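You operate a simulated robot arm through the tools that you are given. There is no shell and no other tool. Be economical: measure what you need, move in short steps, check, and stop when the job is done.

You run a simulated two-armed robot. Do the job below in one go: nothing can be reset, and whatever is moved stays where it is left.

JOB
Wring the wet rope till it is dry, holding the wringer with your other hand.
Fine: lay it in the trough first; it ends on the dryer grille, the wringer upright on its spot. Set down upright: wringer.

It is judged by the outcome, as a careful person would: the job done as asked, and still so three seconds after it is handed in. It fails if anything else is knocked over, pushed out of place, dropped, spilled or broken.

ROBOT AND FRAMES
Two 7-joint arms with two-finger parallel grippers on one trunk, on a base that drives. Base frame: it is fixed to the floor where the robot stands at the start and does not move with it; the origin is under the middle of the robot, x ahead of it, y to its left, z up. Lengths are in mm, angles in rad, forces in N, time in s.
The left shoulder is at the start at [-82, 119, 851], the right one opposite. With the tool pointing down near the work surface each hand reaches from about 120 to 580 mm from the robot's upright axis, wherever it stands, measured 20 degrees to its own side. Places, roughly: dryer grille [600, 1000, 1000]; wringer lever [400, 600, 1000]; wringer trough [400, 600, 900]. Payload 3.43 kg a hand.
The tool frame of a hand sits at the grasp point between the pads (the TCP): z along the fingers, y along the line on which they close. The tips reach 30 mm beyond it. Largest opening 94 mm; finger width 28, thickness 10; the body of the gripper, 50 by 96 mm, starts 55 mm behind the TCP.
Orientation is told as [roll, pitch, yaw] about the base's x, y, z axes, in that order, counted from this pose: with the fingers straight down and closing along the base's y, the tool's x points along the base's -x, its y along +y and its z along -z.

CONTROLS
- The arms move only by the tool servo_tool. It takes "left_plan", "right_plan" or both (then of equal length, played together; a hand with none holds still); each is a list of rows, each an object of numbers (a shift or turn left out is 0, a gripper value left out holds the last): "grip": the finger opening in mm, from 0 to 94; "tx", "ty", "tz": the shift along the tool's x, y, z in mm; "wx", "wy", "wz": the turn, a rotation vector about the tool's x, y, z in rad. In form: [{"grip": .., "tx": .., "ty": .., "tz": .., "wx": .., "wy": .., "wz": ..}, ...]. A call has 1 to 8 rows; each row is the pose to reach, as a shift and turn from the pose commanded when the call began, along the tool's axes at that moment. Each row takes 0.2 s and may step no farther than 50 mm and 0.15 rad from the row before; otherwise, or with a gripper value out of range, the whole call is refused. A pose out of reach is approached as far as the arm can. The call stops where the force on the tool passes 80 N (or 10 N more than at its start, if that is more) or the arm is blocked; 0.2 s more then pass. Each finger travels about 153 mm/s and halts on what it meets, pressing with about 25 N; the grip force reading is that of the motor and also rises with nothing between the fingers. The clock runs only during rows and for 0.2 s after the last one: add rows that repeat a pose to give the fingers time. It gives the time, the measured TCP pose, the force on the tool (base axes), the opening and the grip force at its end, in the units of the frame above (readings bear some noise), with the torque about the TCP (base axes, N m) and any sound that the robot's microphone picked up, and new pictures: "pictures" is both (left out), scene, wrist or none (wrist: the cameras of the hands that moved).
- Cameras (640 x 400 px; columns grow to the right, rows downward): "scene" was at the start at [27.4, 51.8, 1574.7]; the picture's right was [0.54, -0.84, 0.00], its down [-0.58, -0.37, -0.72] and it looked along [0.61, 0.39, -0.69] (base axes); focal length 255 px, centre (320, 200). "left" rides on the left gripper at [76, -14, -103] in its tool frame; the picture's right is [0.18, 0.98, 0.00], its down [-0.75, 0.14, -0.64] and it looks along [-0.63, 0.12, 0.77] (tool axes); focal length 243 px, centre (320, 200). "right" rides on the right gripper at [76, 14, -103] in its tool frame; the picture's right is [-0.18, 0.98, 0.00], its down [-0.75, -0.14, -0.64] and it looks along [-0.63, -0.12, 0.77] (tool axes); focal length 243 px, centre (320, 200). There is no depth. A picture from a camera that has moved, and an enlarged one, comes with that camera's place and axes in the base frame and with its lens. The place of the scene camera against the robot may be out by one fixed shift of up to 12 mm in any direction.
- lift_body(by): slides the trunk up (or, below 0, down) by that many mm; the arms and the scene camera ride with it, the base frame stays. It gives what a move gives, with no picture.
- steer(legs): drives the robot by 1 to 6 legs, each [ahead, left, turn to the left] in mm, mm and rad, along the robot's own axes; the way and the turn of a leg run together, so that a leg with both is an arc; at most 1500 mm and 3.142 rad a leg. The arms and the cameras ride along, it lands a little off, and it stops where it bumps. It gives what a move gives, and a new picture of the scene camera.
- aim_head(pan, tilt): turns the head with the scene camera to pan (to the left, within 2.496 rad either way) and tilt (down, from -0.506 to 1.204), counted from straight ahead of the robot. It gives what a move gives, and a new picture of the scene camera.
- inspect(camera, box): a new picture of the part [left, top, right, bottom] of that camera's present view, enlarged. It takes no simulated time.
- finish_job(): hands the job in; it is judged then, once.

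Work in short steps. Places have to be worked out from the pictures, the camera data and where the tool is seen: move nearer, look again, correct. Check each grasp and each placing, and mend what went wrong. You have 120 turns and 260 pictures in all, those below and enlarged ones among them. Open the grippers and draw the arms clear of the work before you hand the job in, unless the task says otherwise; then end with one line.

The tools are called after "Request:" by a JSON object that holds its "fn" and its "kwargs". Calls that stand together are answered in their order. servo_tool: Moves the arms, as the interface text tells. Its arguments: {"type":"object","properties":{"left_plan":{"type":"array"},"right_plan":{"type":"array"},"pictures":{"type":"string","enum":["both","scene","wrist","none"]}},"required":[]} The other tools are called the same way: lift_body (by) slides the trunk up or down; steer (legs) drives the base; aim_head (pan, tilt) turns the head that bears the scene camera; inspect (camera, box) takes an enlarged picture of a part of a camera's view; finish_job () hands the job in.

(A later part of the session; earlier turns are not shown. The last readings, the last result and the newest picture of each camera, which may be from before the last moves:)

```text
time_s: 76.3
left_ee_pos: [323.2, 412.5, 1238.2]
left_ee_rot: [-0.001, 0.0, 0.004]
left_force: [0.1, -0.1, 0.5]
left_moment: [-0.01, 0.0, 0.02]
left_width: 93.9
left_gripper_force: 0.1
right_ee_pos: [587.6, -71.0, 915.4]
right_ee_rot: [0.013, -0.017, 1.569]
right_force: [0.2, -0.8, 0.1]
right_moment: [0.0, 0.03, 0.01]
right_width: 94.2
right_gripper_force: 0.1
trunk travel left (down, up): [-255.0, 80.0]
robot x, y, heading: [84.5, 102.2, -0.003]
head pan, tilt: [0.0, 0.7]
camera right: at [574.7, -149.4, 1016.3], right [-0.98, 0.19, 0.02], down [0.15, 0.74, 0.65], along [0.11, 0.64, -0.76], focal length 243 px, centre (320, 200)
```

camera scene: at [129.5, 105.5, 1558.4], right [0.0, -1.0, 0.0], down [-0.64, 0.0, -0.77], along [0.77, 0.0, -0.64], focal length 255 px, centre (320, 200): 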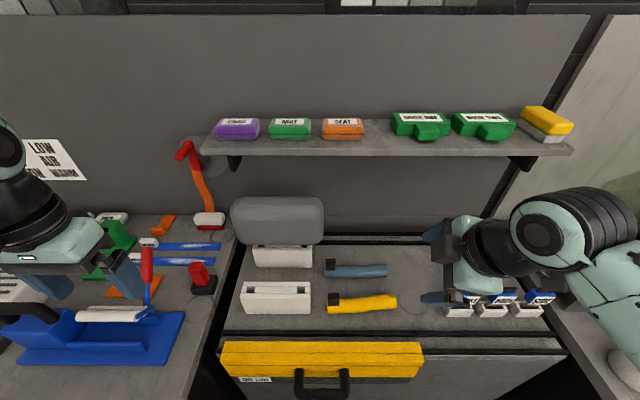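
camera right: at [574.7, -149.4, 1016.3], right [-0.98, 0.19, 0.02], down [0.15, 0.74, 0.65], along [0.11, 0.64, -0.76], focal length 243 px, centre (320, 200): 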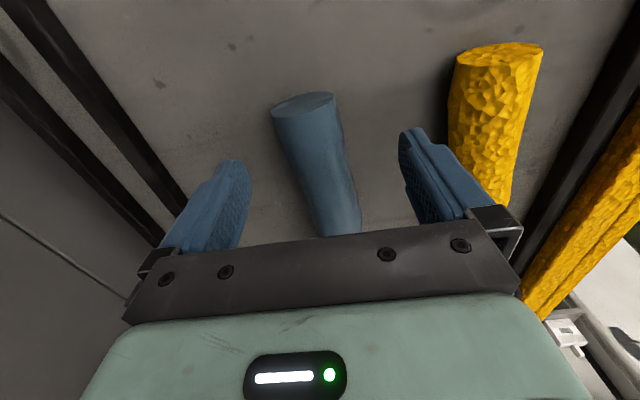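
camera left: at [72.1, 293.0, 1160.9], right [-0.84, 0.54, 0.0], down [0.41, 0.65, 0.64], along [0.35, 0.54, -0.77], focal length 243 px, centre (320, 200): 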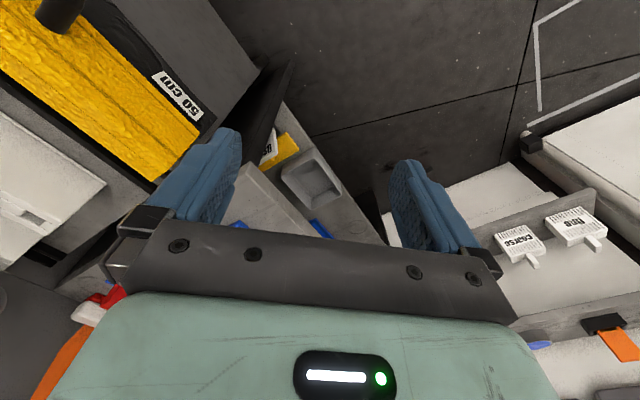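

No contact with the surface. I'll close the fingers and then lift slightly to feel the weight.

Request:
{"fn": "servo_tool", "kwargs": {"right_plan": [{"grip": 20}, {"grip": 20}, {"grip": 20}], "pictures": "wrist"}}

Request:
{"fn": "servo_tool", "kwargs": {"right_plan": [{"tz": -20}, {"tz": -40}, {"tz": -40}, {"tz": -40}], "pictures": "both"}}

```text
time_s: 77.1
left_ee_pos: [322.6, 412.5, 1238.5]
left_ee_rot: [0.001, 0.0, 0.005]
left_force: [-0.4, -0.1, 1.0]
left_moment: [0.0, -0.01, 0.01]
left_width: 94.0
left_gripper_force: 0.0
right_ee_pos: [587.7, -71.6, 916.1]
right_ee_rot: [0.012, -0.016, 1.567]
right_force: [-0.3, -0.5, 0.0]
right_moment: [0.02, 0.01, 0.08]
right_width: 37.5
right_gripper_force: 24.9
trunk travel left (down, up): [-255.0, 80.0]
robot x, y, heading: [87.9, 99.3, 0.006]
head pan, tilt: [0.0, 0.7]
camera right: at [574.7, -149.4, 1016.5], right [-0.98, 0.19, 0.02], down [0.15, 0.74, 0.65], along [0.11, 0.64, -0.76], focal length 243 px, centre (320, 200)
```

right: 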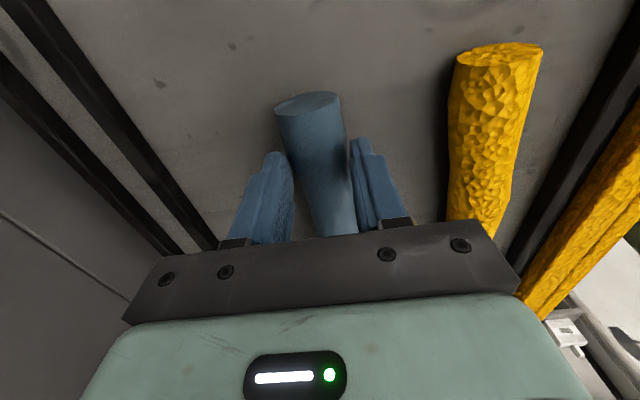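

```text
time_s: 78.1
left_ee_pos: [320.9, 411.7, 1238.2]
left_ee_rot: [-0.002, 0.0, 0.003]
left_force: [0.0, 0.1, 0.8]
left_moment: [0.0, -0.02, 0.01]
left_width: 93.9
left_gripper_force: 0.1
right_ee_pos: [588.3, -73.7, 955.1]
right_ee_rot: [0.015, -0.018, 1.567]
right_force: [-0.3, 0.2, -0.8]
right_moment: [-0.06, 0.0, 0.04]
right_width: 37.3
right_gripper_force: 25.4
trunk travel left (down, up): [-255.0, 80.0]
robot x, y, heading: [87.7, 95.5, 0.006]
head pan, tilt: [0.0, 0.7]
camera scene: at [130.9, 105.8, 1558.4], right [0.0, -1.0, 0.0], down [-0.64, 0.0, -0.76], along [0.76, 0.0, -0.64], focal length 255 px, centre (320, 200)
camera right: at [575.2, -151.1, 1056.1], right [-0.98, 0.19, 0.02], down [0.15, 0.74, 0.65], along [0.11, 0.64, -0.76], focal length 243 px, centre (320, 200)
```

scene: 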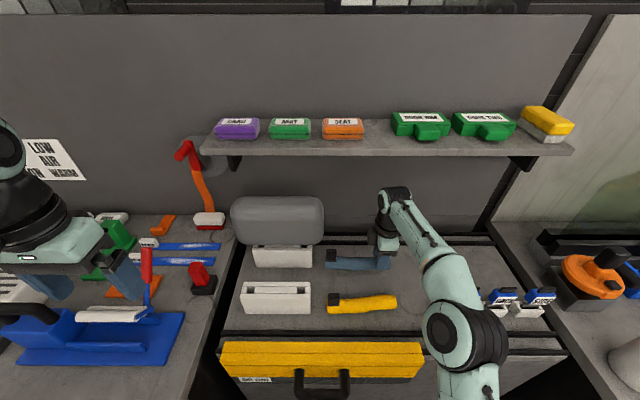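
right: 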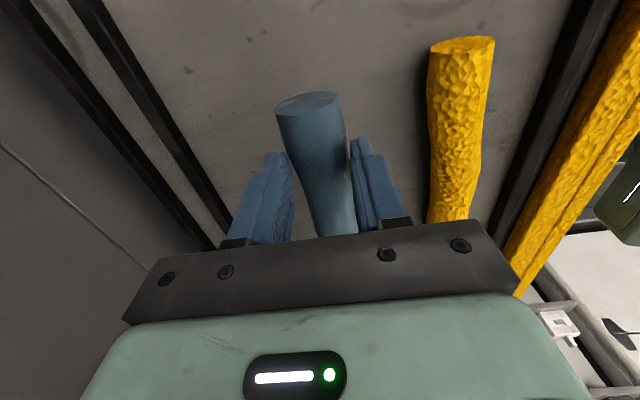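

The lift is firm, but the roll weighs only about 0.8 N, which is light for something wet. I'll take another reading to be sure.

Request:
{"fn": "servo_tool", "kwargs": {"right_plan": [{"tz": 0}, {"tz": 0}], "pictures": "none"}}

Request:
{"fn": "servo_tool", "kwargs": {"right_plan": [{"tz": 0}, {"tz": 0}], "pictures": "none"}}

Request:
{"fn": "servo_tool", "kwargs": {"right_plan": [{"tz": 0}, {"tz": 0}], "pictures": "none"}}

Request:
{"fn": "inspect", "kwargs": {"camera": "scene", "box": [310, 240, 420, 320]}}

```text
time_s: 78.7
left_ee_pos: [323.3, 413.5, 1238.4]
left_ee_rot: [0.0, -0.001, 0.004]
left_force: [0.1, 0.0, 1.3]
left_moment: [0.0, 0.01, 0.0]
left_width: 94.0
left_gripper_force: 0.1
right_ee_pos: [587.7, -73.3, 955.8]
right_ee_rot: [0.013, -0.016, 1.567]
right_force: [0.1, -0.1, -2.2]
right_moment: [-0.06, 0.01, 0.01]
right_width: 37.4
right_gripper_force: 24.9
trunk travel left (down, up): [-255.0, 80.0]
robot x, y, heading: [83.5, 102.8, 0.002]
head pan, tilt: [0.0, 0.7]
```

```text
time_s: 79.3
left_ee_pos: [321.6, 412.3, 1237.9]
left_ee_rot: [-0.001, 0.0, 0.005]
left_force: [-1.0, 0.3, 0.2]
left_moment: [-0.02, 0.01, 0.01]
left_width: 94.0
left_gripper_force: 0.1
right_ee_pos: [588.9, -73.7, 955.7]
right_ee_rot: [0.013, -0.017, 1.568]
right_force: [0.5, -0.5, -1.2]
right_moment: [-0.12, 0.0, 0.02]
right_width: 37.7
right_gripper_force: 24.8
trunk travel left (down, up): [-255.0, 80.0]
robot x, y, heading: [90.9, 99.0, -0.0]
head pan, tilt: [0.0, 0.7]
```

```text
time_s: 79.9
left_ee_pos: [323.2, 412.6, 1238.5]
left_ee_rot: [0.0, -0.001, 0.004]
left_force: [-0.6, -0.3, -0.4]
left_moment: [-0.02, 0.03, 0.0]
left_width: 94.0
left_gripper_force: 0.2
right_ee_pos: [587.0, -73.6, 954.8]
right_ee_rot: [0.014, -0.017, 1.567]
right_force: [0.8, 0.3, -1.3]
right_moment: [-0.07, -0.01, -0.01]
right_width: 37.4
right_gripper_force: 25.3
trunk travel left (down, up): [-255.0, 80.0]
robot x, y, heading: [92.7, 98.9, 0.005]
head pan, tilt: [0.0, 0.7]
```

```text
5.00 times, centred on (365, 280) of scene
camera zoom: at [131.0, 105.8, 1558.4], right [0.0, -1.0, 0.0], down [-0.64, 0.0, -0.76], along [0.76, 0.0, -0.64], focal length 1275 px, centre (95, -200)
```

zoom: 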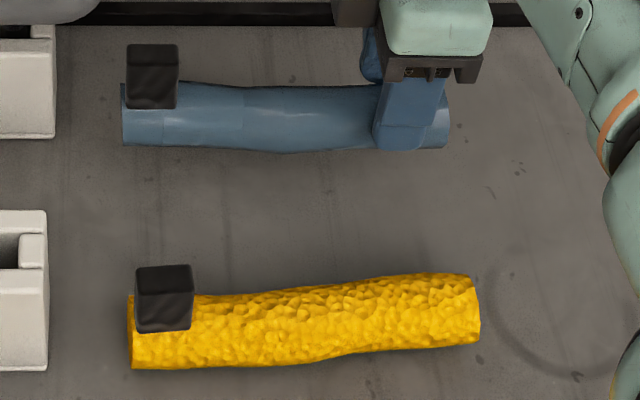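

The blue roll is about 1.2 N. To compare, I'll set it back exactly where it lay and weigh the yellow one.

Request:
{"fn": "servo_tool", "kwargs": {"right_plan": [{"tz": 20}, {"tz": 38}, {"tz": 39.5}, {"tz": 39.5, "grip": 60}, {"tz": 39.5, "grip": 94}, {"tz": 39.5, "grip": 94}], "pictures": "wrist"}}

Request:
{"fn": "servo_tool", "kwargs": {"right_plan": [{"tz": -40}, {"tz": -75}, {"tz": -75, "ty": 40}, {"tz": -75, "ty": 80}, {"tz": -75, "ty": 100}], "pictures": "both"}}

```text
time_s: 81.3
left_ee_pos: [323.2, 413.3, 1238.4]
left_ee_rot: [0.001, 0.0, 0.005]
left_force: [0.4, -0.2, 0.7]
left_moment: [-0.03, 0.03, -0.01]
left_width: 93.9
left_gripper_force: 0.1
right_ee_pos: [587.3, -72.5, 916.3]
right_ee_rot: [0.015, -0.017, 1.567]
right_force: [0.4, 0.2, 0.5]
right_moment: [-0.02, -0.02, -0.02]
right_width: 93.9
right_gripper_force: 0.1
trunk travel left (down, up): [-255.0, 80.0]
robot x, y, heading: [89.7, 97.1, 0.006]
head pan, tilt: [0.0, 0.7]
camera right: at [574.5, -150.4, 1016.5], right [-0.98, 0.19, 0.02], down [0.15, 0.74, 0.65], along [0.11, 0.64, -0.76], focal length 243 px, centre (320, 200)
```

right: 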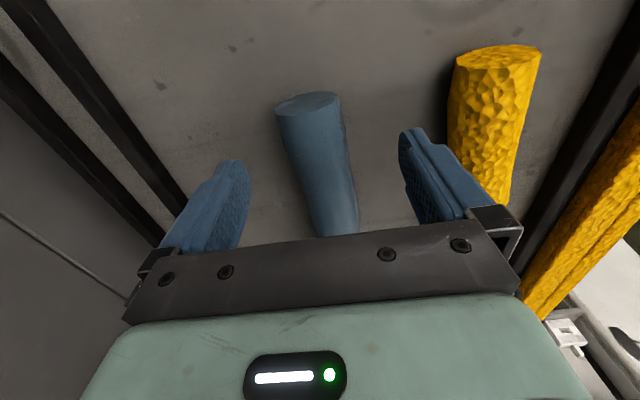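

```text
time_s: 82.5
left_ee_pos: [322.1, 413.4, 1239.1]
left_ee_rot: [0.001, -0.001, 0.004]
left_force: [-0.6, 0.7, 0.0]
left_moment: [-0.01, 0.0, -0.01]
left_width: 94.0
left_gripper_force: 0.0
right_ee_pos: [488.2, -73.7, 991.4]
right_ee_rot: [0.012, -0.018, 1.566]
right_force: [0.1, -0.1, -0.4]
right_moment: [-0.03, 0.0, -0.01]
right_width: 94.1
right_gripper_force: 0.0
trunk travel left (down, up): [-255.0, 80.0]
robot x, y, heading: [86.4, 97.2, 0.004]
head pan, tilt: [0.0, 0.7]
camera scene: at [130.4, 105.7, 1558.4], right [0.0, -1.0, 0.0], down [-0.64, 0.0, -0.77], along [0.77, 0.0, -0.64], focal length 255 px, centre (320, 200)
camera right: at [474.9, -151.5, 1092.1], right [-0.98, 0.19, 0.02], down [0.15, 0.74, 0.65], along [0.11, 0.64, -0.76], focal length 243 px, centre (320, 200)
```

scene: 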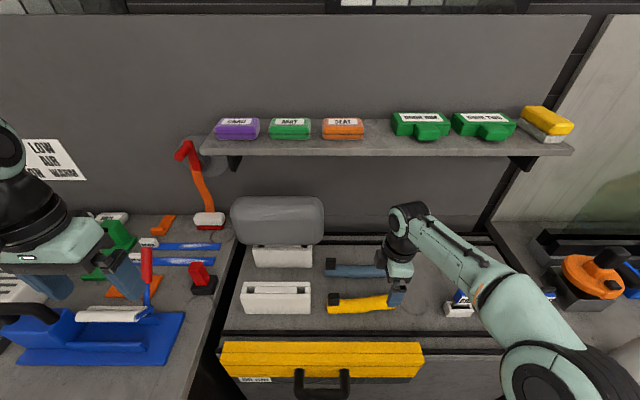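
right: 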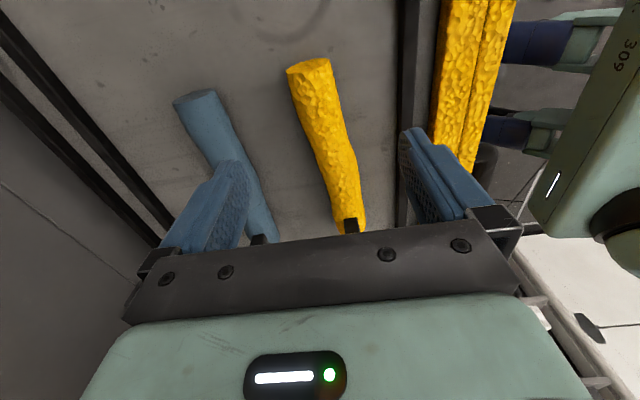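

The yellow roll is centred between the fingers. I'll lower, grip and lift it to weigh it.

Request:
{"fn": "servo_tool", "kwargs": {"right_plan": [{"tz": 40}, {"tz": 75}, {"tz": 75, "grip": 20}, {"tz": 75, "grip": 20}, {"tz": 75, "grip": 20}, {"tz": 55, "grip": 20}, {"tz": 35, "grip": 20}, {"tz": 35, "grip": 20}], "pictures": "both"}}

Request:
{"fn": "servo_tool", "kwargs": {"right_plan": [{"tz": 0}, {"tz": 0}], "pictures": "none"}}

Request:
{"fn": "servo_tool", "kwargs": {"right_plan": [{"tz": 0}, {"tz": 0}], "pictures": "none"}}

```text
time_s: 84.3
left_ee_pos: [322.2, 413.0, 1238.6]
left_ee_rot: [0.001, 0.0, 0.003]
left_force: [0.7, 0.3, 0.8]
left_moment: [0.07, 0.0, 0.0]
left_width: 94.1
left_gripper_force: 0.1
right_ee_pos: [486.9, -73.4, 957.3]
right_ee_rot: [0.014, -0.017, 1.568]
right_force: [-0.3, -0.6, -0.7]
right_moment: [-0.08, -0.01, 0.02]
right_width: 37.3
right_gripper_force: 24.8
trunk travel left (down, up): [-255.0, 80.0]
robot x, y, heading: [88.8, 99.1, 0.003]
head pan, tilt: [0.0, 0.7]
camera scene: at [131.0, 105.8, 1558.4], right [0.0, -1.0, 0.0], down [-0.64, 0.0, -0.76], along [0.76, 0.0, -0.64], focal length 255 px, centre (320, 200)
camera right: at [475.2, -150.8, 1058.8], right [-0.98, 0.19, 0.02], down [0.15, 0.74, 0.65], along [0.11, 0.64, -0.76], focal length 243 px, centre (320, 200)
```

scene: 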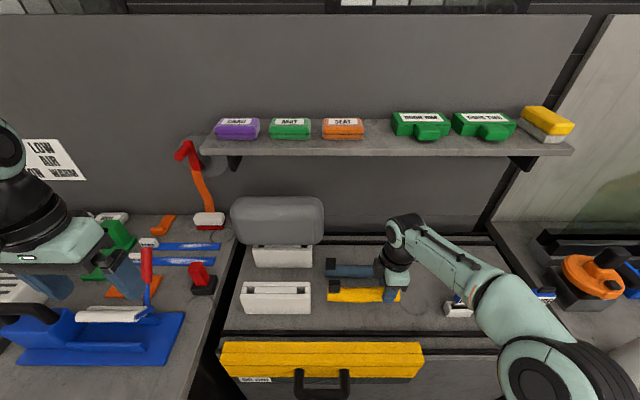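
right: 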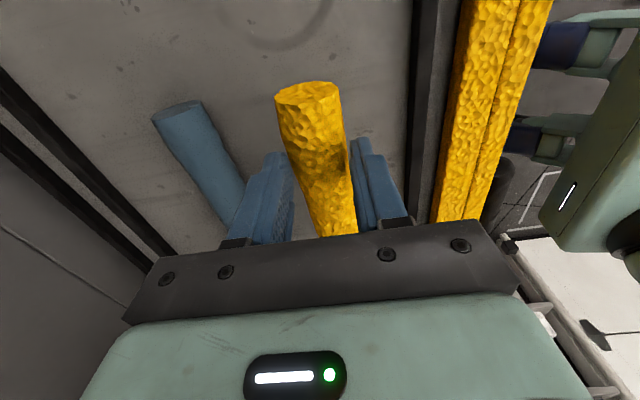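

```text
time_s: 84.9
left_ee_pos: [324.1, 412.6, 1238.8]
left_ee_rot: [-0.001, -0.002, 0.003]
left_force: [0.1, 0.1, 0.7]
left_moment: [0.02, 0.0, 0.02]
left_width: 94.0
left_gripper_force: 0.0
right_ee_pos: [487.6, -72.6, 958.1]
right_ee_rot: [0.014, -0.016, 1.567]
right_force: [-0.3, 0.6, -0.8]
right_moment: [-0.08, 0.01, 0.01]
right_width: 37.4
right_gripper_force: 24.7
trunk travel left (down, up): [-255.0, 80.0]
robot x, y, heading: [88.1, 100.7, -0.001]
head pan, tilt: [0.0, 0.7]
```

```text
time_s: 85.5
left_ee_pos: [322.2, 412.6, 1237.4]
left_ee_rot: [0.001, 0.001, 0.003]
left_force: [-0.6, 0.2, 0.5]
left_moment: [0.0, 0.0, -0.02]
left_width: 93.9
left_gripper_force: 0.0
right_ee_pos: [488.9, -72.9, 957.9]
right_ee_rot: [0.013, -0.018, 1.567]
right_force: [0.4, -0.4, -0.7]
right_moment: [-0.09, 0.03, 0.0]
right_width: 37.5
right_gripper_force: 25.4
trunk travel left (down, up): [-255.0, 80.0]
robot x, y, heading: [88.0, 98.8, 0.003]
head pan, tilt: [0.0, 0.7]
```

Both rolls weigh the same, about 1 N, so weight doesn't settle it. I'll put the yellow one back where it was, then search the rest of the area before deciding.

Request:
{"fn": "servo_tool", "kwargs": {"right_plan": [{"tz": 20}, {"tz": 38}, {"tz": 40}, {"tz": 40, "grip": 60}, {"tz": 40, "grip": 94}, {"tz": 40, "grip": 94}, {"tz": 0}, {"tz": -30}], "pictures": "none"}}

Request:
{"fn": "aim_head", "kwargs": {"pan": -1.0, "tilt": 0.6}}

Request:
{"fn": "inspect", "kwargs": {"camera": "scene", "box": [180, 80, 460, 280]}}

Request:
{"fn": "aim_head", "kwargs": {"pan": -2.3, "tilt": 0.6}}

Request:
{"fn": "aim_head", "kwargs": {"pan": 2.3, "tilt": 0.6}}

```text
time_s: 87.3
left_ee_pos: [322.2, 412.9, 1238.1]
left_ee_rot: [0.0, -0.001, 0.006]
left_force: [0.8, 0.7, -0.4]
left_moment: [-0.02, -0.04, 0.04]
left_width: 93.9
left_gripper_force: 0.1
right_ee_pos: [489.2, -74.8, 986.9]
right_ee_rot: [0.014, -0.018, 1.569]
right_force: [0.7, 0.8, -0.4]
right_moment: [-0.01, 0.0, -0.04]
right_width: 94.0
right_gripper_force: 0.0
trunk travel left (down, up): [-255.0, 80.0]
robot x, y, heading: [86.7, 99.4, 0.001]
head pan, tilt: [0.0, 0.7]
```

```text
time_s: 88.6
left_ee_pos: [321.9, 413.3, 1239.0]
left_ee_rot: [0.0, -0.001, 0.004]
left_force: [0.4, -0.1, 0.0]
left_moment: [-0.01, 0.02, -0.01]
left_width: 94.1
left_gripper_force: 0.0
right_ee_pos: [488.7, -74.3, 986.8]
right_ee_rot: [0.015, -0.018, 1.566]
right_force: [-0.4, 0.0, 0.6]
right_moment: [0.01, 0.0, 0.02]
right_width: 94.1
right_gripper_force: 0.0
trunk travel left (down, up): [-255.0, 80.0]
robot x, y, heading: [87.4, 101.2, -0.0]
head pan, tilt: [-1.0, 0.6]
camera scene: at [94.0, 31.4, 1567.0], right [-0.84, -0.54, 0.0], down [-0.31, 0.47, -0.83], along [0.45, -0.69, -0.56], focal length 255 px, centre (320, 200)
```

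scene: 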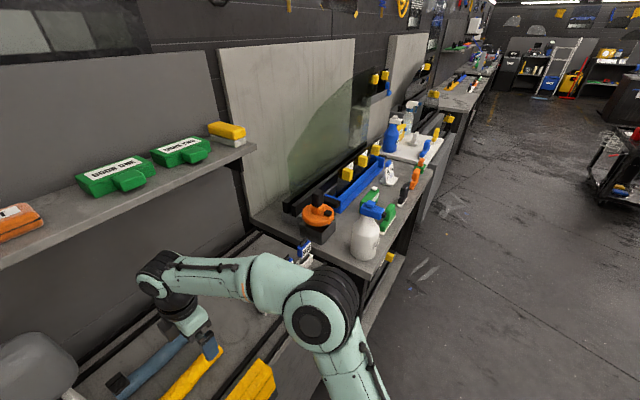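

```text
2.00 times, centred on (320, 180) of scene
camera zoom: at [94.0, 31.4, 1567.0], right [-0.84, -0.54, 0.0], down [-0.31, 0.47, -0.83], along [0.45, -0.69, -0.56], focal length 510 px, centre (320, 240)
```

zoom: 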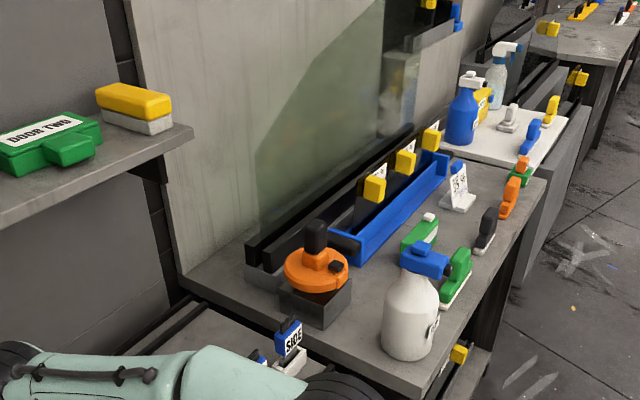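

```text
time_s: 90.1
left_ee_pos: [322.4, 413.0, 1238.2]
left_ee_rot: [0.001, 0.001, 0.003]
left_force: [0.6, 0.9, -0.2]
left_moment: [-0.02, -0.01, 0.02]
left_width: 94.1
left_gripper_force: 0.1
right_ee_pos: [488.8, -74.6, 986.1]
right_ee_rot: [0.013, -0.018, 1.568]
right_force: [0.4, -0.2, 0.3]
right_moment: [0.01, -0.03, 0.0]
right_width: 94.1
right_gripper_force: 0.0
trunk travel left (down, up): [-255.0, 80.0]
robot x, y, heading: [87.6, 98.7, 0.008]
head pan, tilt: [-2.3, 0.6]
camera scene: at [-12.7, 39.4, 1567.0], right [-0.75, 0.66, 0.0], down [0.37, 0.42, -0.83], along [-0.55, -0.62, -0.56], focal length 255 px, centre (320, 200)
```

scene: 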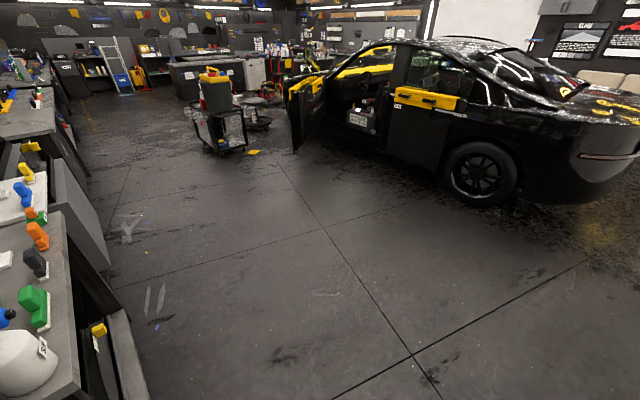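

```text
time_s: 93.7
left_ee_pos: [322.1, 413.4, 1237.6]
left_ee_rot: [0.001, 0.0, 0.004]
left_force: [0.6, -0.2, 0.3]
left_moment: [-0.01, 0.0, -0.03]
left_width: 93.9
left_gripper_force: 0.0
right_ee_pos: [487.7, -73.9, 986.5]
right_ee_rot: [0.015, -0.017, 1.566]
right_force: [0.8, 0.6, 0.1]
right_moment: [0.0, 0.04, -0.01]
right_width: 93.9
right_gripper_force: 0.2
trunk travel left (down, up): [-255.0, 80.0]
robot x, y, heading: [83.8, 96.9, 0.004]
head pan, tilt: [2.3, 0.6]
camera scene: at [-13.2, 171.2, 1567.0], right [0.74, 0.67, 0.0], down [0.38, -0.42, -0.83], along [-0.55, 0.61, -0.56], focal length 255 px, centre (320, 200)
```

scene: 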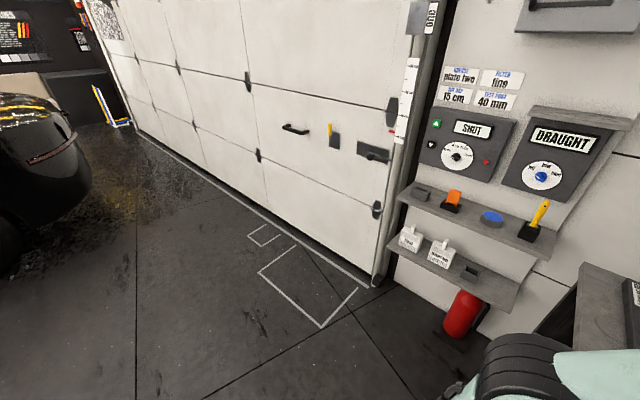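

There is no other rope-like thing in sight, so it must be one of these two rolls. I'll compare their surfaces up close.

Request:
{"fn": "inspect", "kwargs": {"camera": "right", "box": [140, 40, 360, 240]}}

Request:
{"fn": "aim_head", "kwargs": {"pan": -0.1, "tilt": 0.7}}

Request:
{"fn": "inspect", "kwargs": {"camera": "scene", "box": [260, 250, 380, 320]}}

```text
2.00 times, centred on (250, 140) of right
camera zoom: at [475.6, -152.5, 1087.3], right [-0.98, 0.19, 0.02], down [0.15, 0.74, 0.65], along [0.11, 0.64, -0.76], focal length 485 px, centre (460, 320)
```

zoom: 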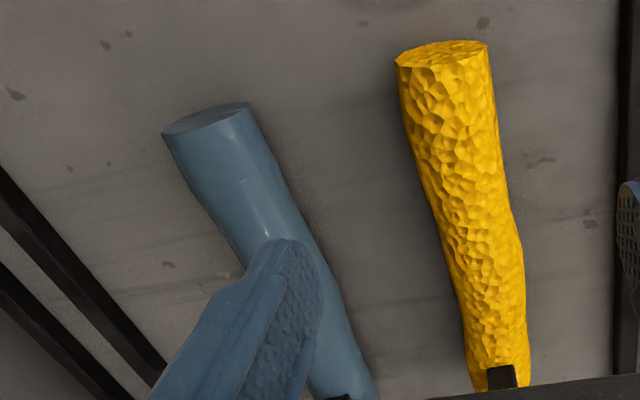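

```text
time_s: 95.9
left_ee_pos: [321.6, 413.5, 1238.1]
left_ee_rot: [0.001, 0.0, 0.004]
left_force: [0.9, 0.0, -0.1]
left_moment: [-0.02, 0.04, -0.03]
left_width: 93.6
left_gripper_force: 0.1
right_ee_pos: [488.2, -75.0, 986.8]
right_ee_rot: [0.014, -0.017, 1.567]
right_force: [0.6, 0.2, -0.3]
right_moment: [0.0, 0.03, -0.01]
right_width: 94.4
right_gripper_force: 0.1
trunk travel left (down, up): [-255.0, 80.0]
robot x, y, heading: [91.7, 96.4, 0.004]
head pan, tilt: [-0.099, 0.7]
camera scene: at [130.5, 97.5, 1558.4], right [-0.1, -1.0, 0.0], down [-0.64, 0.06, -0.76], along [0.76, -0.07, -0.64], focal length 255 px, centre (320, 200)
```

scene: 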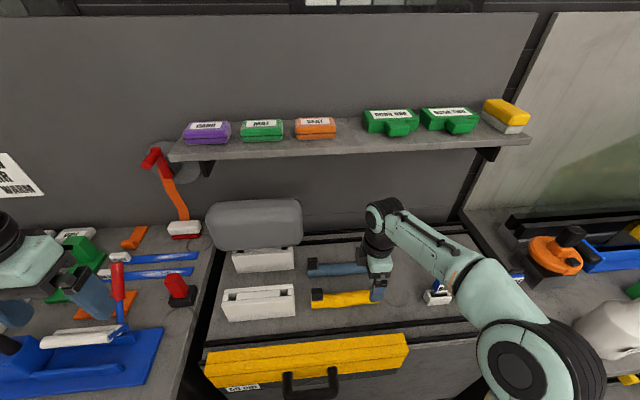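

```text
5.33 times, centred on (320, 285) of scene
camera zoom: at [130.5, 97.5, 1558.4], right [-0.1, -1.0, 0.0], down [-0.64, 0.06, -0.76], along [0.76, -0.07, -0.64], focal length 1360 px, centre (320, -253)
```

zoom: 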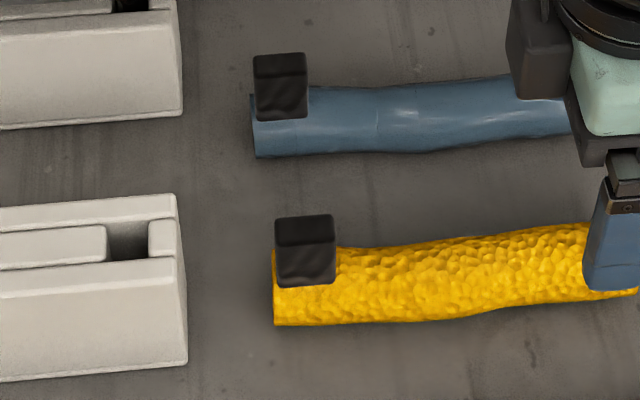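

Blue shows the crisp, wet-looking highlights, so I'll try it first. A change in look or a sound while wringing will confirm or refute the choice. I'll re-grasp its end.

Request:
{"fn": "servo_tool", "kwargs": {"right_plan": [{"ty": -45}, {"ty": -90}, {"ty": -99}, {"ty": -99, "tz": 40}, {"ty": -99, "tz": 70}, {"ty": -99, "tz": 70, "grip": 20}, {"ty": -99, "tz": 70, "grip": 20}, {"ty": -99, "tz": 70, "grip": 20}], "pictures": "wrist"}}

Request:
{"fn": "servo_tool", "kwargs": {"right_plan": [{"tz": -35}, {"tz": -70}, {"tz": -70, "ty": 40}, {"tz": -90, "ty": 80}, {"tz": -110, "ty": 120}, {"tz": -130, "ty": 160}, {"tz": -150, "ty": 200}], "pictures": "both"}}

```text
time_s: 97.7
left_ee_pos: [322.6, 413.6, 1238.2]
left_ee_rot: [-0.001, 0.001, 0.004]
left_force: [0.5, -0.2, 0.1]
left_moment: [0.01, 0.0, 0.03]
left_width: 94.2
left_gripper_force: 0.0
right_ee_pos: [586.0, -74.3, 918.0]
right_ee_rot: [0.013, -0.017, 1.567]
right_force: [-0.6, 0.5, -0.1]
right_moment: [-0.05, 0.03, 0.03]
right_width: 37.2
right_gripper_force: 24.9
trunk travel left (down, up): [-255.0, 80.0]
robot x, y, heading: [87.6, 99.6, 0.003]
head pan, tilt: [-0.099, 0.7]
camera right: at [573.9, -151.6, 1018.6], right [-0.98, 0.19, 0.02], down [0.15, 0.74, 0.65], along [0.11, 0.64, -0.76], focal length 243 px, centre (320, 200)
```

right: 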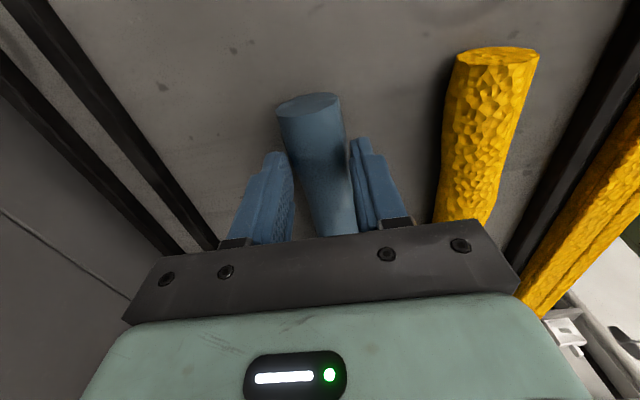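

```text
time_s: 99.3
left_ee_pos: [321.8, 412.5, 1237.6]
left_ee_rot: [0.001, -0.002, 0.003]
left_force: [0.4, -0.1, -0.2]
left_moment: [0.03, 0.03, -0.01]
left_width: 94.1
left_gripper_force: 0.0
right_ee_pos: [388.5, -74.4, 1069.4]
right_ee_rot: [0.013, -0.017, 1.569]
right_force: [-0.7, 0.5, -0.8]
right_moment: [-0.09, 0.03, -0.01]
right_width: 37.6
right_gripper_force: 24.7
trunk travel left (down, up): [-255.0, 80.0]
robot x, y, heading: [88.9, 98.9, 0.004]
head pan, tilt: [-0.099, 0.7]
camera scene: at [129.2, 97.4, 1558.4], right [-0.1, -1.0, 0.0], down [-0.64, 0.06, -0.77], along [0.76, -0.07, -0.64], focal length 255 px, centre (320, 200)
camera right: at [375.1, -152.4, 1170.2], right [-0.98, 0.19, 0.02], down [0.15, 0.74, 0.65], along [0.11, 0.64, -0.76], focal length 243 px, centre (320, 200)
```

scene: 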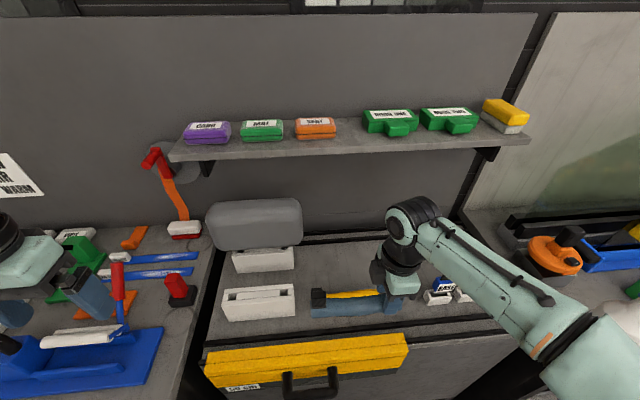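
right: 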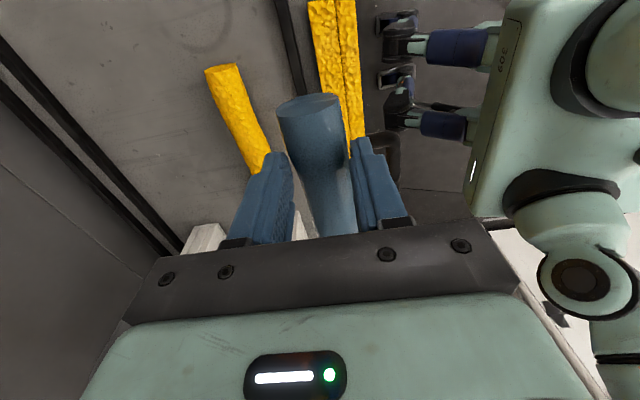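

The roll is held firmly. I'll drive in front of the wringer, backing away first.

Request:
{"fn": "steer", "kwargs": {"legs": [[-160, 0, 0], [0, 490, 0]]}}

Request:
{"fn": "aim_head", "kwargs": {"pan": -0.05, "tilt": 0.85}}

Request:
{"fn": "inspect", "kwargs": {"camera": "scene", "box": [220, 100, 420, 240]}}

```text
time_s: 105.2
left_ee_pos: [162.1, 903.6, 1238.9]
left_ee_rot: [-0.001, -0.001, -0.001]
left_force: [0.5, -0.1, 0.3]
left_moment: [0.0, -0.01, 0.01]
left_width: 94.0
left_gripper_force: 0.1
right_ee_pos: [227.4, 417.3, 1068.4]
right_ee_rot: [0.014, -0.016, 1.563]
right_force: [-0.3, 0.3, -0.7]
right_moment: [-0.08, 0.01, 0.0]
right_width: 37.5
right_gripper_force: 24.8
trunk travel left (down, up): [-255.0, 80.0]
robot x, y, heading: [-74.1, 592.3, 0.002]
head pan, tilt: [-0.099, 0.7]
camera scene: at [-31.8, 590.0, 1558.4], right [-0.1, -1.0, 0.0], down [-0.64, 0.06, -0.76], along [0.76, -0.08, -0.64], focal length 255 px, centre (320, 200)
```

scene: 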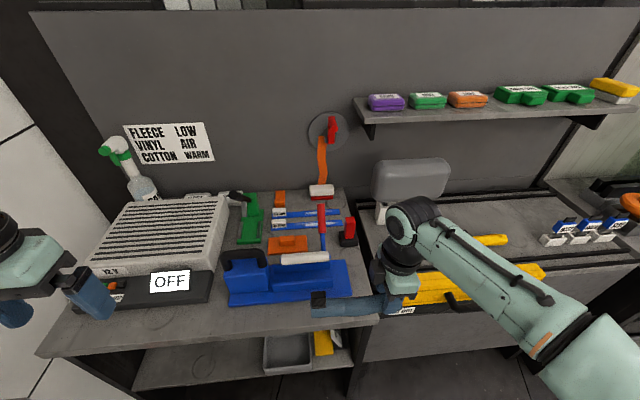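

```text
time_s: 105.9
left_ee_pos: [161.7, 903.9, 1238.0]
left_ee_rot: [0.0, -0.002, 0.0]
left_force: [0.2, 0.3, -0.7]
left_moment: [-0.01, -0.01, -0.01]
left_width: 94.0
left_gripper_force: 0.0
right_ee_pos: [226.4, 415.6, 1069.2]
right_ee_rot: [0.012, -0.018, 1.564]
right_force: [1.1, 0.8, -1.6]
right_moment: [-0.08, 0.0, 0.0]
right_width: 37.6
right_gripper_force: 25.2
trunk travel left (down, up): [-255.0, 80.0]
robot x, y, heading: [-77.1, 588.5, -0.002]
head pan, tilt: [-0.051, 0.85]
camera scene: at [-38.2, 594.3, 1546.2], right [-0.05, -1.0, 0.0], down [-0.75, 0.04, -0.66], along [0.66, -0.03, -0.75], focal length 255 px, centre (320, 200)
```

scene: 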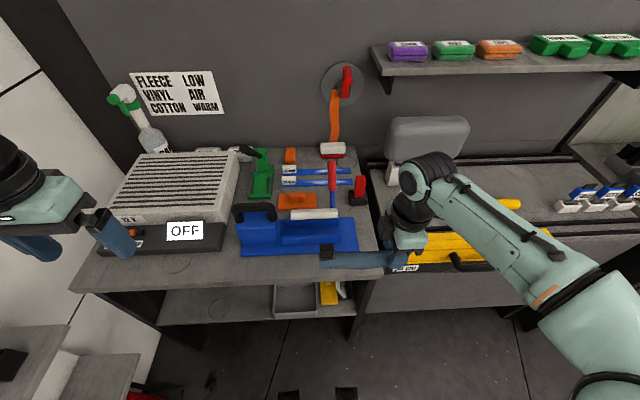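

```text
2.86 times, centred on (320, 170) of scene
camera zoom: at [-38.2, 594.3, 1546.2], right [-0.05, -1.0, 0.0], down [-0.75, 0.04, -0.66], along [0.66, -0.03, -0.75], focal length 728 px, centre (320, 286)
```

zoom: 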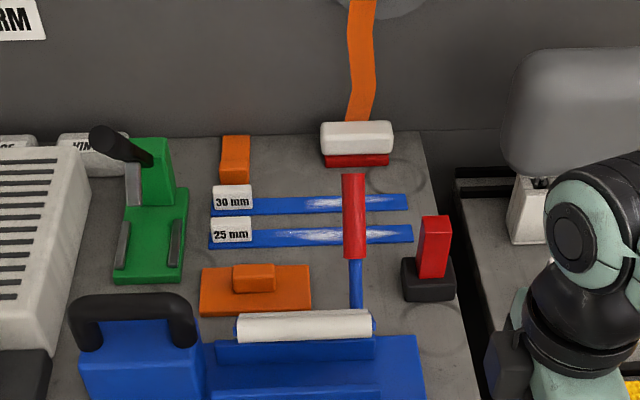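

I'll bring the left hand over so its camera looks straight at the lever, keeping it well above the held roll.

Request:
{"fn": "servo_tool", "kwargs": {"left_plan": [{"tx": -8, "ty": -40, "tz": 8}, {"tx": -16, "ty": -80, "tz": 16}, {"tx": -24, "ty": -120, "tz": 24}, {"tx": -32, "ty": -160, "tz": 32}, {"tx": -40, "ty": -200, "tz": 40}, {"tx": -48, "ty": -235, "tz": 48}, {"tx": -54, "ty": -254, "tz": 58}], "pictures": "wrist"}}

Request:
{"fn": "inspect", "kwargs": {"camera": "left", "box": [220, 100, 420, 240]}}

```text
time_s: 107.5
left_ee_pos: [215.1, 650.0, 1181.9]
left_ee_rot: [0.001, 0.0, 0.0]
left_force: [-0.1, 0.1, 0.3]
left_moment: [-0.01, 0.0, 0.02]
left_width: 94.0
left_gripper_force: 0.0
right_ee_pos: [227.5, 416.6, 1069.4]
right_ee_rot: [0.014, -0.017, 1.565]
right_force: [0.1, 0.1, -1.9]
right_moment: [-0.11, -0.02, -0.03]
right_width: 37.8
right_gripper_force: 24.6
trunk travel left (down, up): [-255.0, 80.0]
robot x, y, heading: [-72.3, 591.2, 0.001]
head pan, tilt: [-0.051, 0.85]
camera left: at [137.5, 636.0, 1284.1], right [-0.18, 0.98, 0.0], down [0.75, 0.14, 0.64], along [0.63, 0.12, -0.77], focal length 243 px, centre (320, 200)
```

left: 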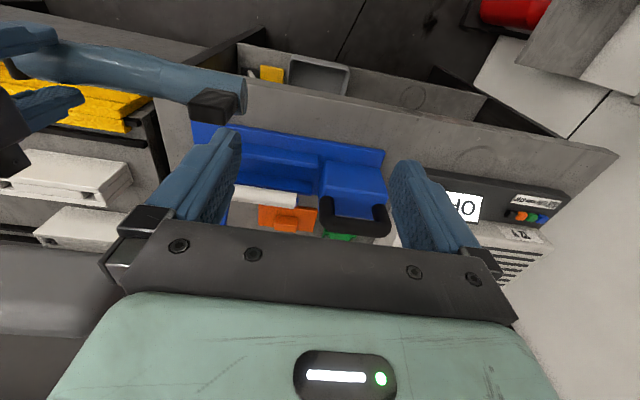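

```text
2.86 times, centred on (320, 170) of left
camera zoom: at [137.5, 636.0, 1284.1], right [-0.18, 0.98, 0.0], down [0.75, 0.14, 0.64], along [0.63, 0.12, -0.77], focal length 693 px, centre (320, 286)
```

zoom: 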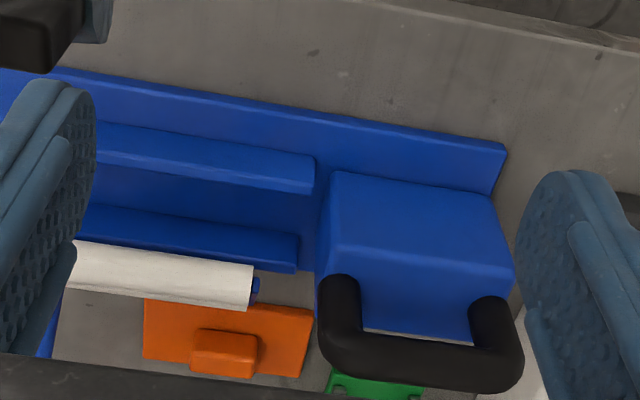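

The lever's red grip points back and up at about 40°, and the roller hangs about 25 mm above where the roll would lie. I'll slide the roll in from the open right end of the trough, so I'll drive a bit nearer and pull the left hand aside first.

Request:
{"fn": "servo_tool", "kwargs": {"left_plan": [{"ty": 45}, {"ty": 90}, {"ty": 130}], "pictures": "none"}}

Request:
{"fn": "steer", "kwargs": {"legs": [[70, 0, 0]]}}

Request:
{"fn": "servo_tool", "kwargs": {"right_plan": [{"tx": 20, "ty": -20}, {"tx": 40, "ty": -40, "tz": 15}, {"tx": 60, "ty": -60, "tz": 30}, {"tx": 80, "ty": -75, "tz": 45}, {"tx": 90, "ty": -95, "tz": 60}], "pictures": "both"}}

```text
time_s: 108.3
left_ee_pos: [214.1, 784.5, 1181.1]
left_ee_rot: [0.002, -0.001, 0.0]
left_force: [-0.4, 0.5, -0.7]
left_moment: [-0.04, 0.02, 0.01]
left_width: 93.9
left_gripper_force: 0.1
right_ee_pos: [226.5, 416.7, 1069.4]
right_ee_rot: [0.015, -0.018, 1.562]
right_force: [-0.3, 0.5, -1.3]
right_moment: [-0.08, -0.02, 0.02]
right_width: 37.4
right_gripper_force: 25.2
trunk travel left (down, up): [-255.0, 80.0]
robot x, y, heading: [-73.2, 589.9, -0.003]
head pan, tilt: [-0.051, 0.85]
```

```text
time_s: 109.3
left_ee_pos: [283.3, 780.8, 1181.8]
left_ee_rot: [0.0, 0.001, -0.001]
left_force: [0.5, 0.6, -1.3]
left_moment: [0.0, 0.01, -0.01]
left_width: 94.2
left_gripper_force: 0.0
right_ee_pos: [296.1, 415.9, 1069.2]
right_ee_rot: [0.014, -0.016, 1.562]
right_force: [0.2, -0.1, -0.8]
right_moment: [-0.11, 0.06, -0.01]
right_width: 37.5
right_gripper_force: 25.1
trunk travel left (down, up): [-255.0, 80.0]
robot x, y, heading: [-8.0, 588.0, -0.0]
head pan, tilt: [-0.051, 0.85]
camera scene: at [31.1, 594.3, 1546.1], right [-0.05, -1.0, 0.0], down [-0.75, 0.04, -0.66], along [0.66, -0.03, -0.75], focal length 255 px, centre (320, 200)
```

scene: 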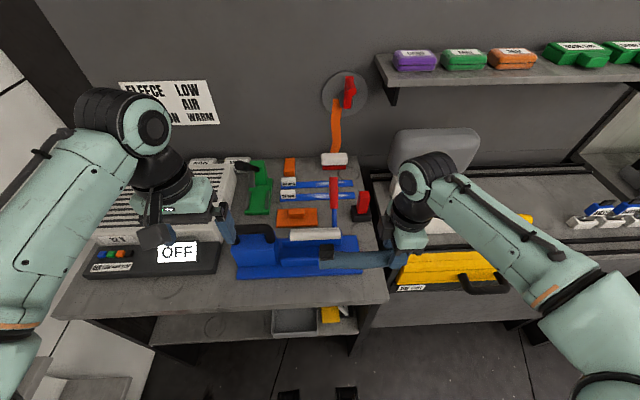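

```text
time_s: 110.5
left_ee_pos: [284.0, 781.6, 1181.2]
left_ee_rot: [0.0, 0.0, -0.001]
left_force: [0.9, -0.5, 0.4]
left_moment: [0.04, -0.03, 0.02]
left_width: 94.2
left_gripper_force: 0.0
right_ee_pos: [390.9, 326.5, 1005.8]
right_ee_rot: [0.013, -0.017, 1.564]
right_force: [0.2, 0.0, -1.1]
right_moment: [-0.08, 0.0, 0.02]
right_width: 37.5
right_gripper_force: 24.5
trunk travel left (down, up): [-255.0, 80.0]
robot x, y, heading: [-8.2, 589.2, -0.001]
head pan, tilt: [-0.051, 0.85]
camera scene: at [31.1, 594.2, 1546.1], right [-0.05, -1.0, 0.0], down [-0.75, 0.04, -0.66], along [0.66, -0.03, -0.75], focal length 255 px, centre (320, 200)
camera right: at [377.8, 249.5, 1107.1], right [-0.98, 0.19, 0.02], down [0.16, 0.74, 0.65], along [0.11, 0.64, -0.76], focal length 243 px, centre (320, 200)
```

scene: 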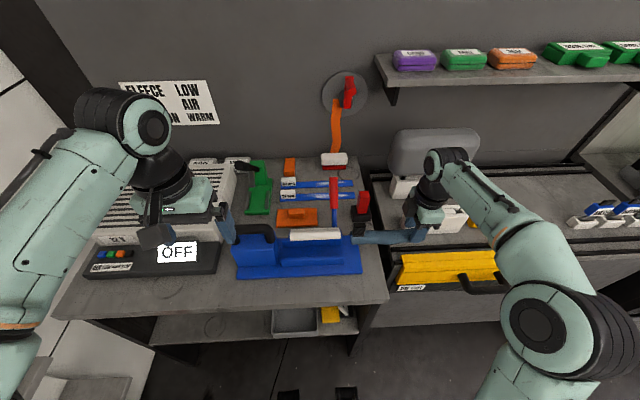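
right: 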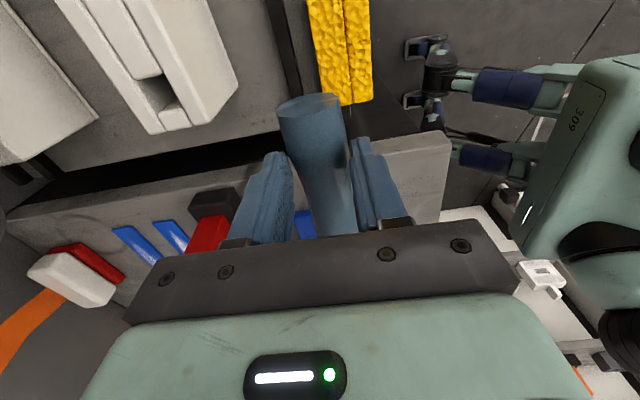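

Request:
{"fn": "inspect", "kwargs": {"camera": "scene", "box": [270, 190, 450, 290]}}

Request:
{"fn": "inspect", "kwargs": {"camera": "left", "box": [0, 60, 260, 260]}}

```text
3.56 times, centred on (360, 240) of scene
camera zoom: at [31.1, 594.2, 1546.1], right [-0.05, -1.0, 0.0], down [-0.75, 0.04, -0.66], along [0.66, -0.03, -0.75], focal length 906 px, centre (178, 58)
```

zoom: 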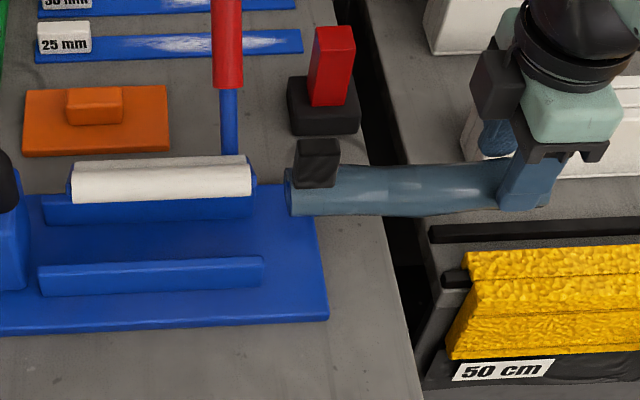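

```text
2.00 times, centred on (130, 160) of left
camera zoom: at [206.1, 767.5, 1284.2], right [-0.18, 0.98, 0.0], down [0.75, 0.14, 0.64], along [0.63, 0.12, -0.77], focal length 485 px, centre (700, 280)
```

zoom: 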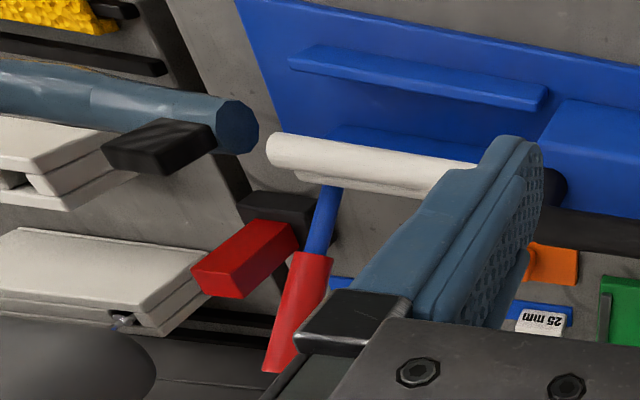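

By triangulating against the held roll, I put the roller at z≈1002, the rail tops at ≈950 and the trough axis near x≈380. I'll lower the roll to entry height just right of the rails and check the alignment.

Request:
{"fn": "servo_tool", "kwargs": {"right_plan": [{"tz": 25}, {"tz": 50}, {"tz": 50}], "pictures": "none"}}

Request:
{"fn": "inspect", "kwargs": {"camera": "scene", "box": [280, 200, 420, 290]}}

Request:
{"fn": "inspect", "kwargs": {"camera": "left", "box": [40, 60, 240, 200]}}

```text
time_s: 111.3
left_ee_pos: [282.1, 781.3, 1181.7]
left_ee_rot: [-0.002, -0.001, -0.002]
left_force: [-0.3, 0.2, 0.1]
left_moment: [-0.01, -0.03, 0.01]
left_width: 93.9
left_gripper_force: 0.1
right_ee_pos: [389.8, 327.2, 956.6]
right_ee_rot: [0.013, -0.017, 1.563]
right_force: [0.1, -0.5, -1.2]
right_moment: [-0.09, 0.02, 0.03]
right_width: 37.3
right_gripper_force: 24.7
trunk travel left (down, up): [-255.0, 80.0]
robot x, y, heading: [-3.9, 588.3, -0.002]
head pan, tilt: [-0.051, 0.85]
```

```text
4.44 times, centred on (350, 245) of scene
camera zoom: at [30.1, 594.3, 1546.2], right [-0.05, -1.0, 0.0], down [-0.75, 0.04, -0.66], along [0.66, -0.03, -0.75], focal length 1133 px, centre (187, 0)
```

zoom: 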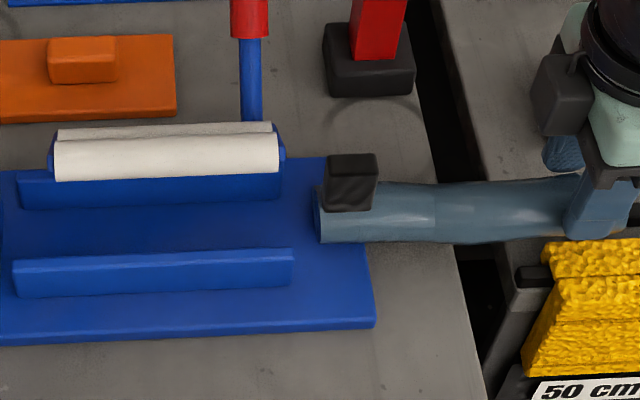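

```text
2.86 times, centred on (140, 130) of left
camera zoom: at [205.2, 767.7, 1284.3], right [-0.18, 0.98, 0.0], down [0.75, 0.14, 0.64], along [0.63, 0.12, -0.77], focal length 693 px, centre (834, 400)
```

zoom: 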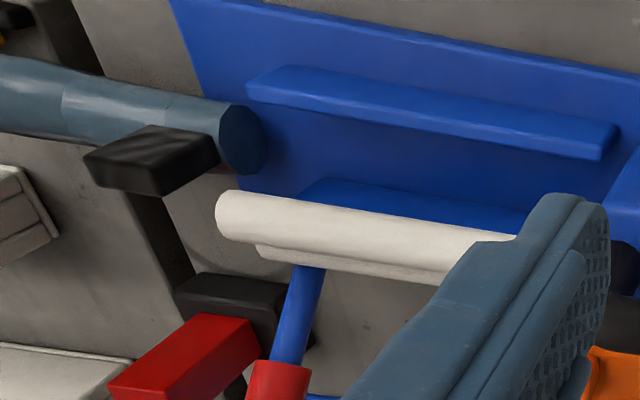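

The roll is lined up with the trough axis, about x≈377, and parallel to the rails. Its upright black tab needs clearance under the roller, so I'll lower gently until it nearly rests on the plate.

Request:
{"fn": "servo_tool", "kwargs": {"right_plan": [{"tz": 5}, {"tz": 10}, {"tz": 14}, {"tz": 14}], "pictures": "none"}}

Request:
{"fn": "inspect", "kwargs": {"camera": "scene", "box": [280, 200, 420, 290]}}

Request:
{"fn": "inspect", "kwargs": {"camera": "left", "box": [40, 60, 240, 200]}}

```text
time_s: 112.3
left_ee_pos: [282.1, 782.3, 1181.4]
left_ee_rot: [0.0, 0.0, -0.001]
left_force: [0.0, -0.2, -0.8]
left_moment: [-0.02, 0.02, 0.05]
left_width: 94.2
left_gripper_force: 0.2
right_ee_pos: [387.0, 328.3, 942.4]
right_ee_rot: [0.013, -0.019, 1.562]
right_force: [1.3, -3.8, 5.8]
right_moment: [0.65, -0.24, -0.22]
right_width: 37.3
right_gripper_force: 25.0
trunk travel left (down, up): [-255.0, 80.0]
robot x, y, heading: [-6.0, 588.1, 0.0]
head pan, tilt: [-0.051, 0.85]
```

```text
4.44 times, centred on (350, 245) of scene
camera zoom: at [29.8, 594.0, 1546.2], right [-0.05, -1.0, 0.0], down [-0.75, 0.04, -0.66], along [0.66, -0.03, -0.75], focal length 1133 px, centre (187, 0)
```

zoom: 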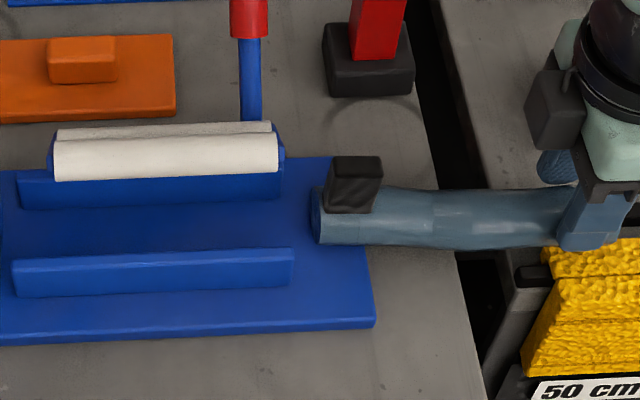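

```text
2.86 times, centred on (140, 130) of left
camera zoom: at [205.0, 767.4, 1284.4], right [-0.18, 0.98, 0.0], down [0.75, 0.14, 0.64], along [0.63, 0.12, -0.77], focal length 693 px, centre (834, 400)
```

zoom: 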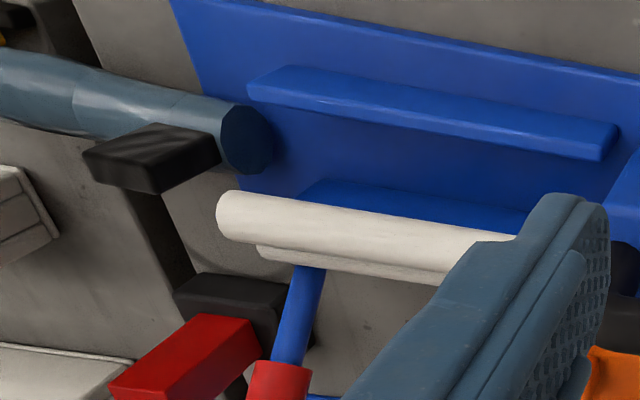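

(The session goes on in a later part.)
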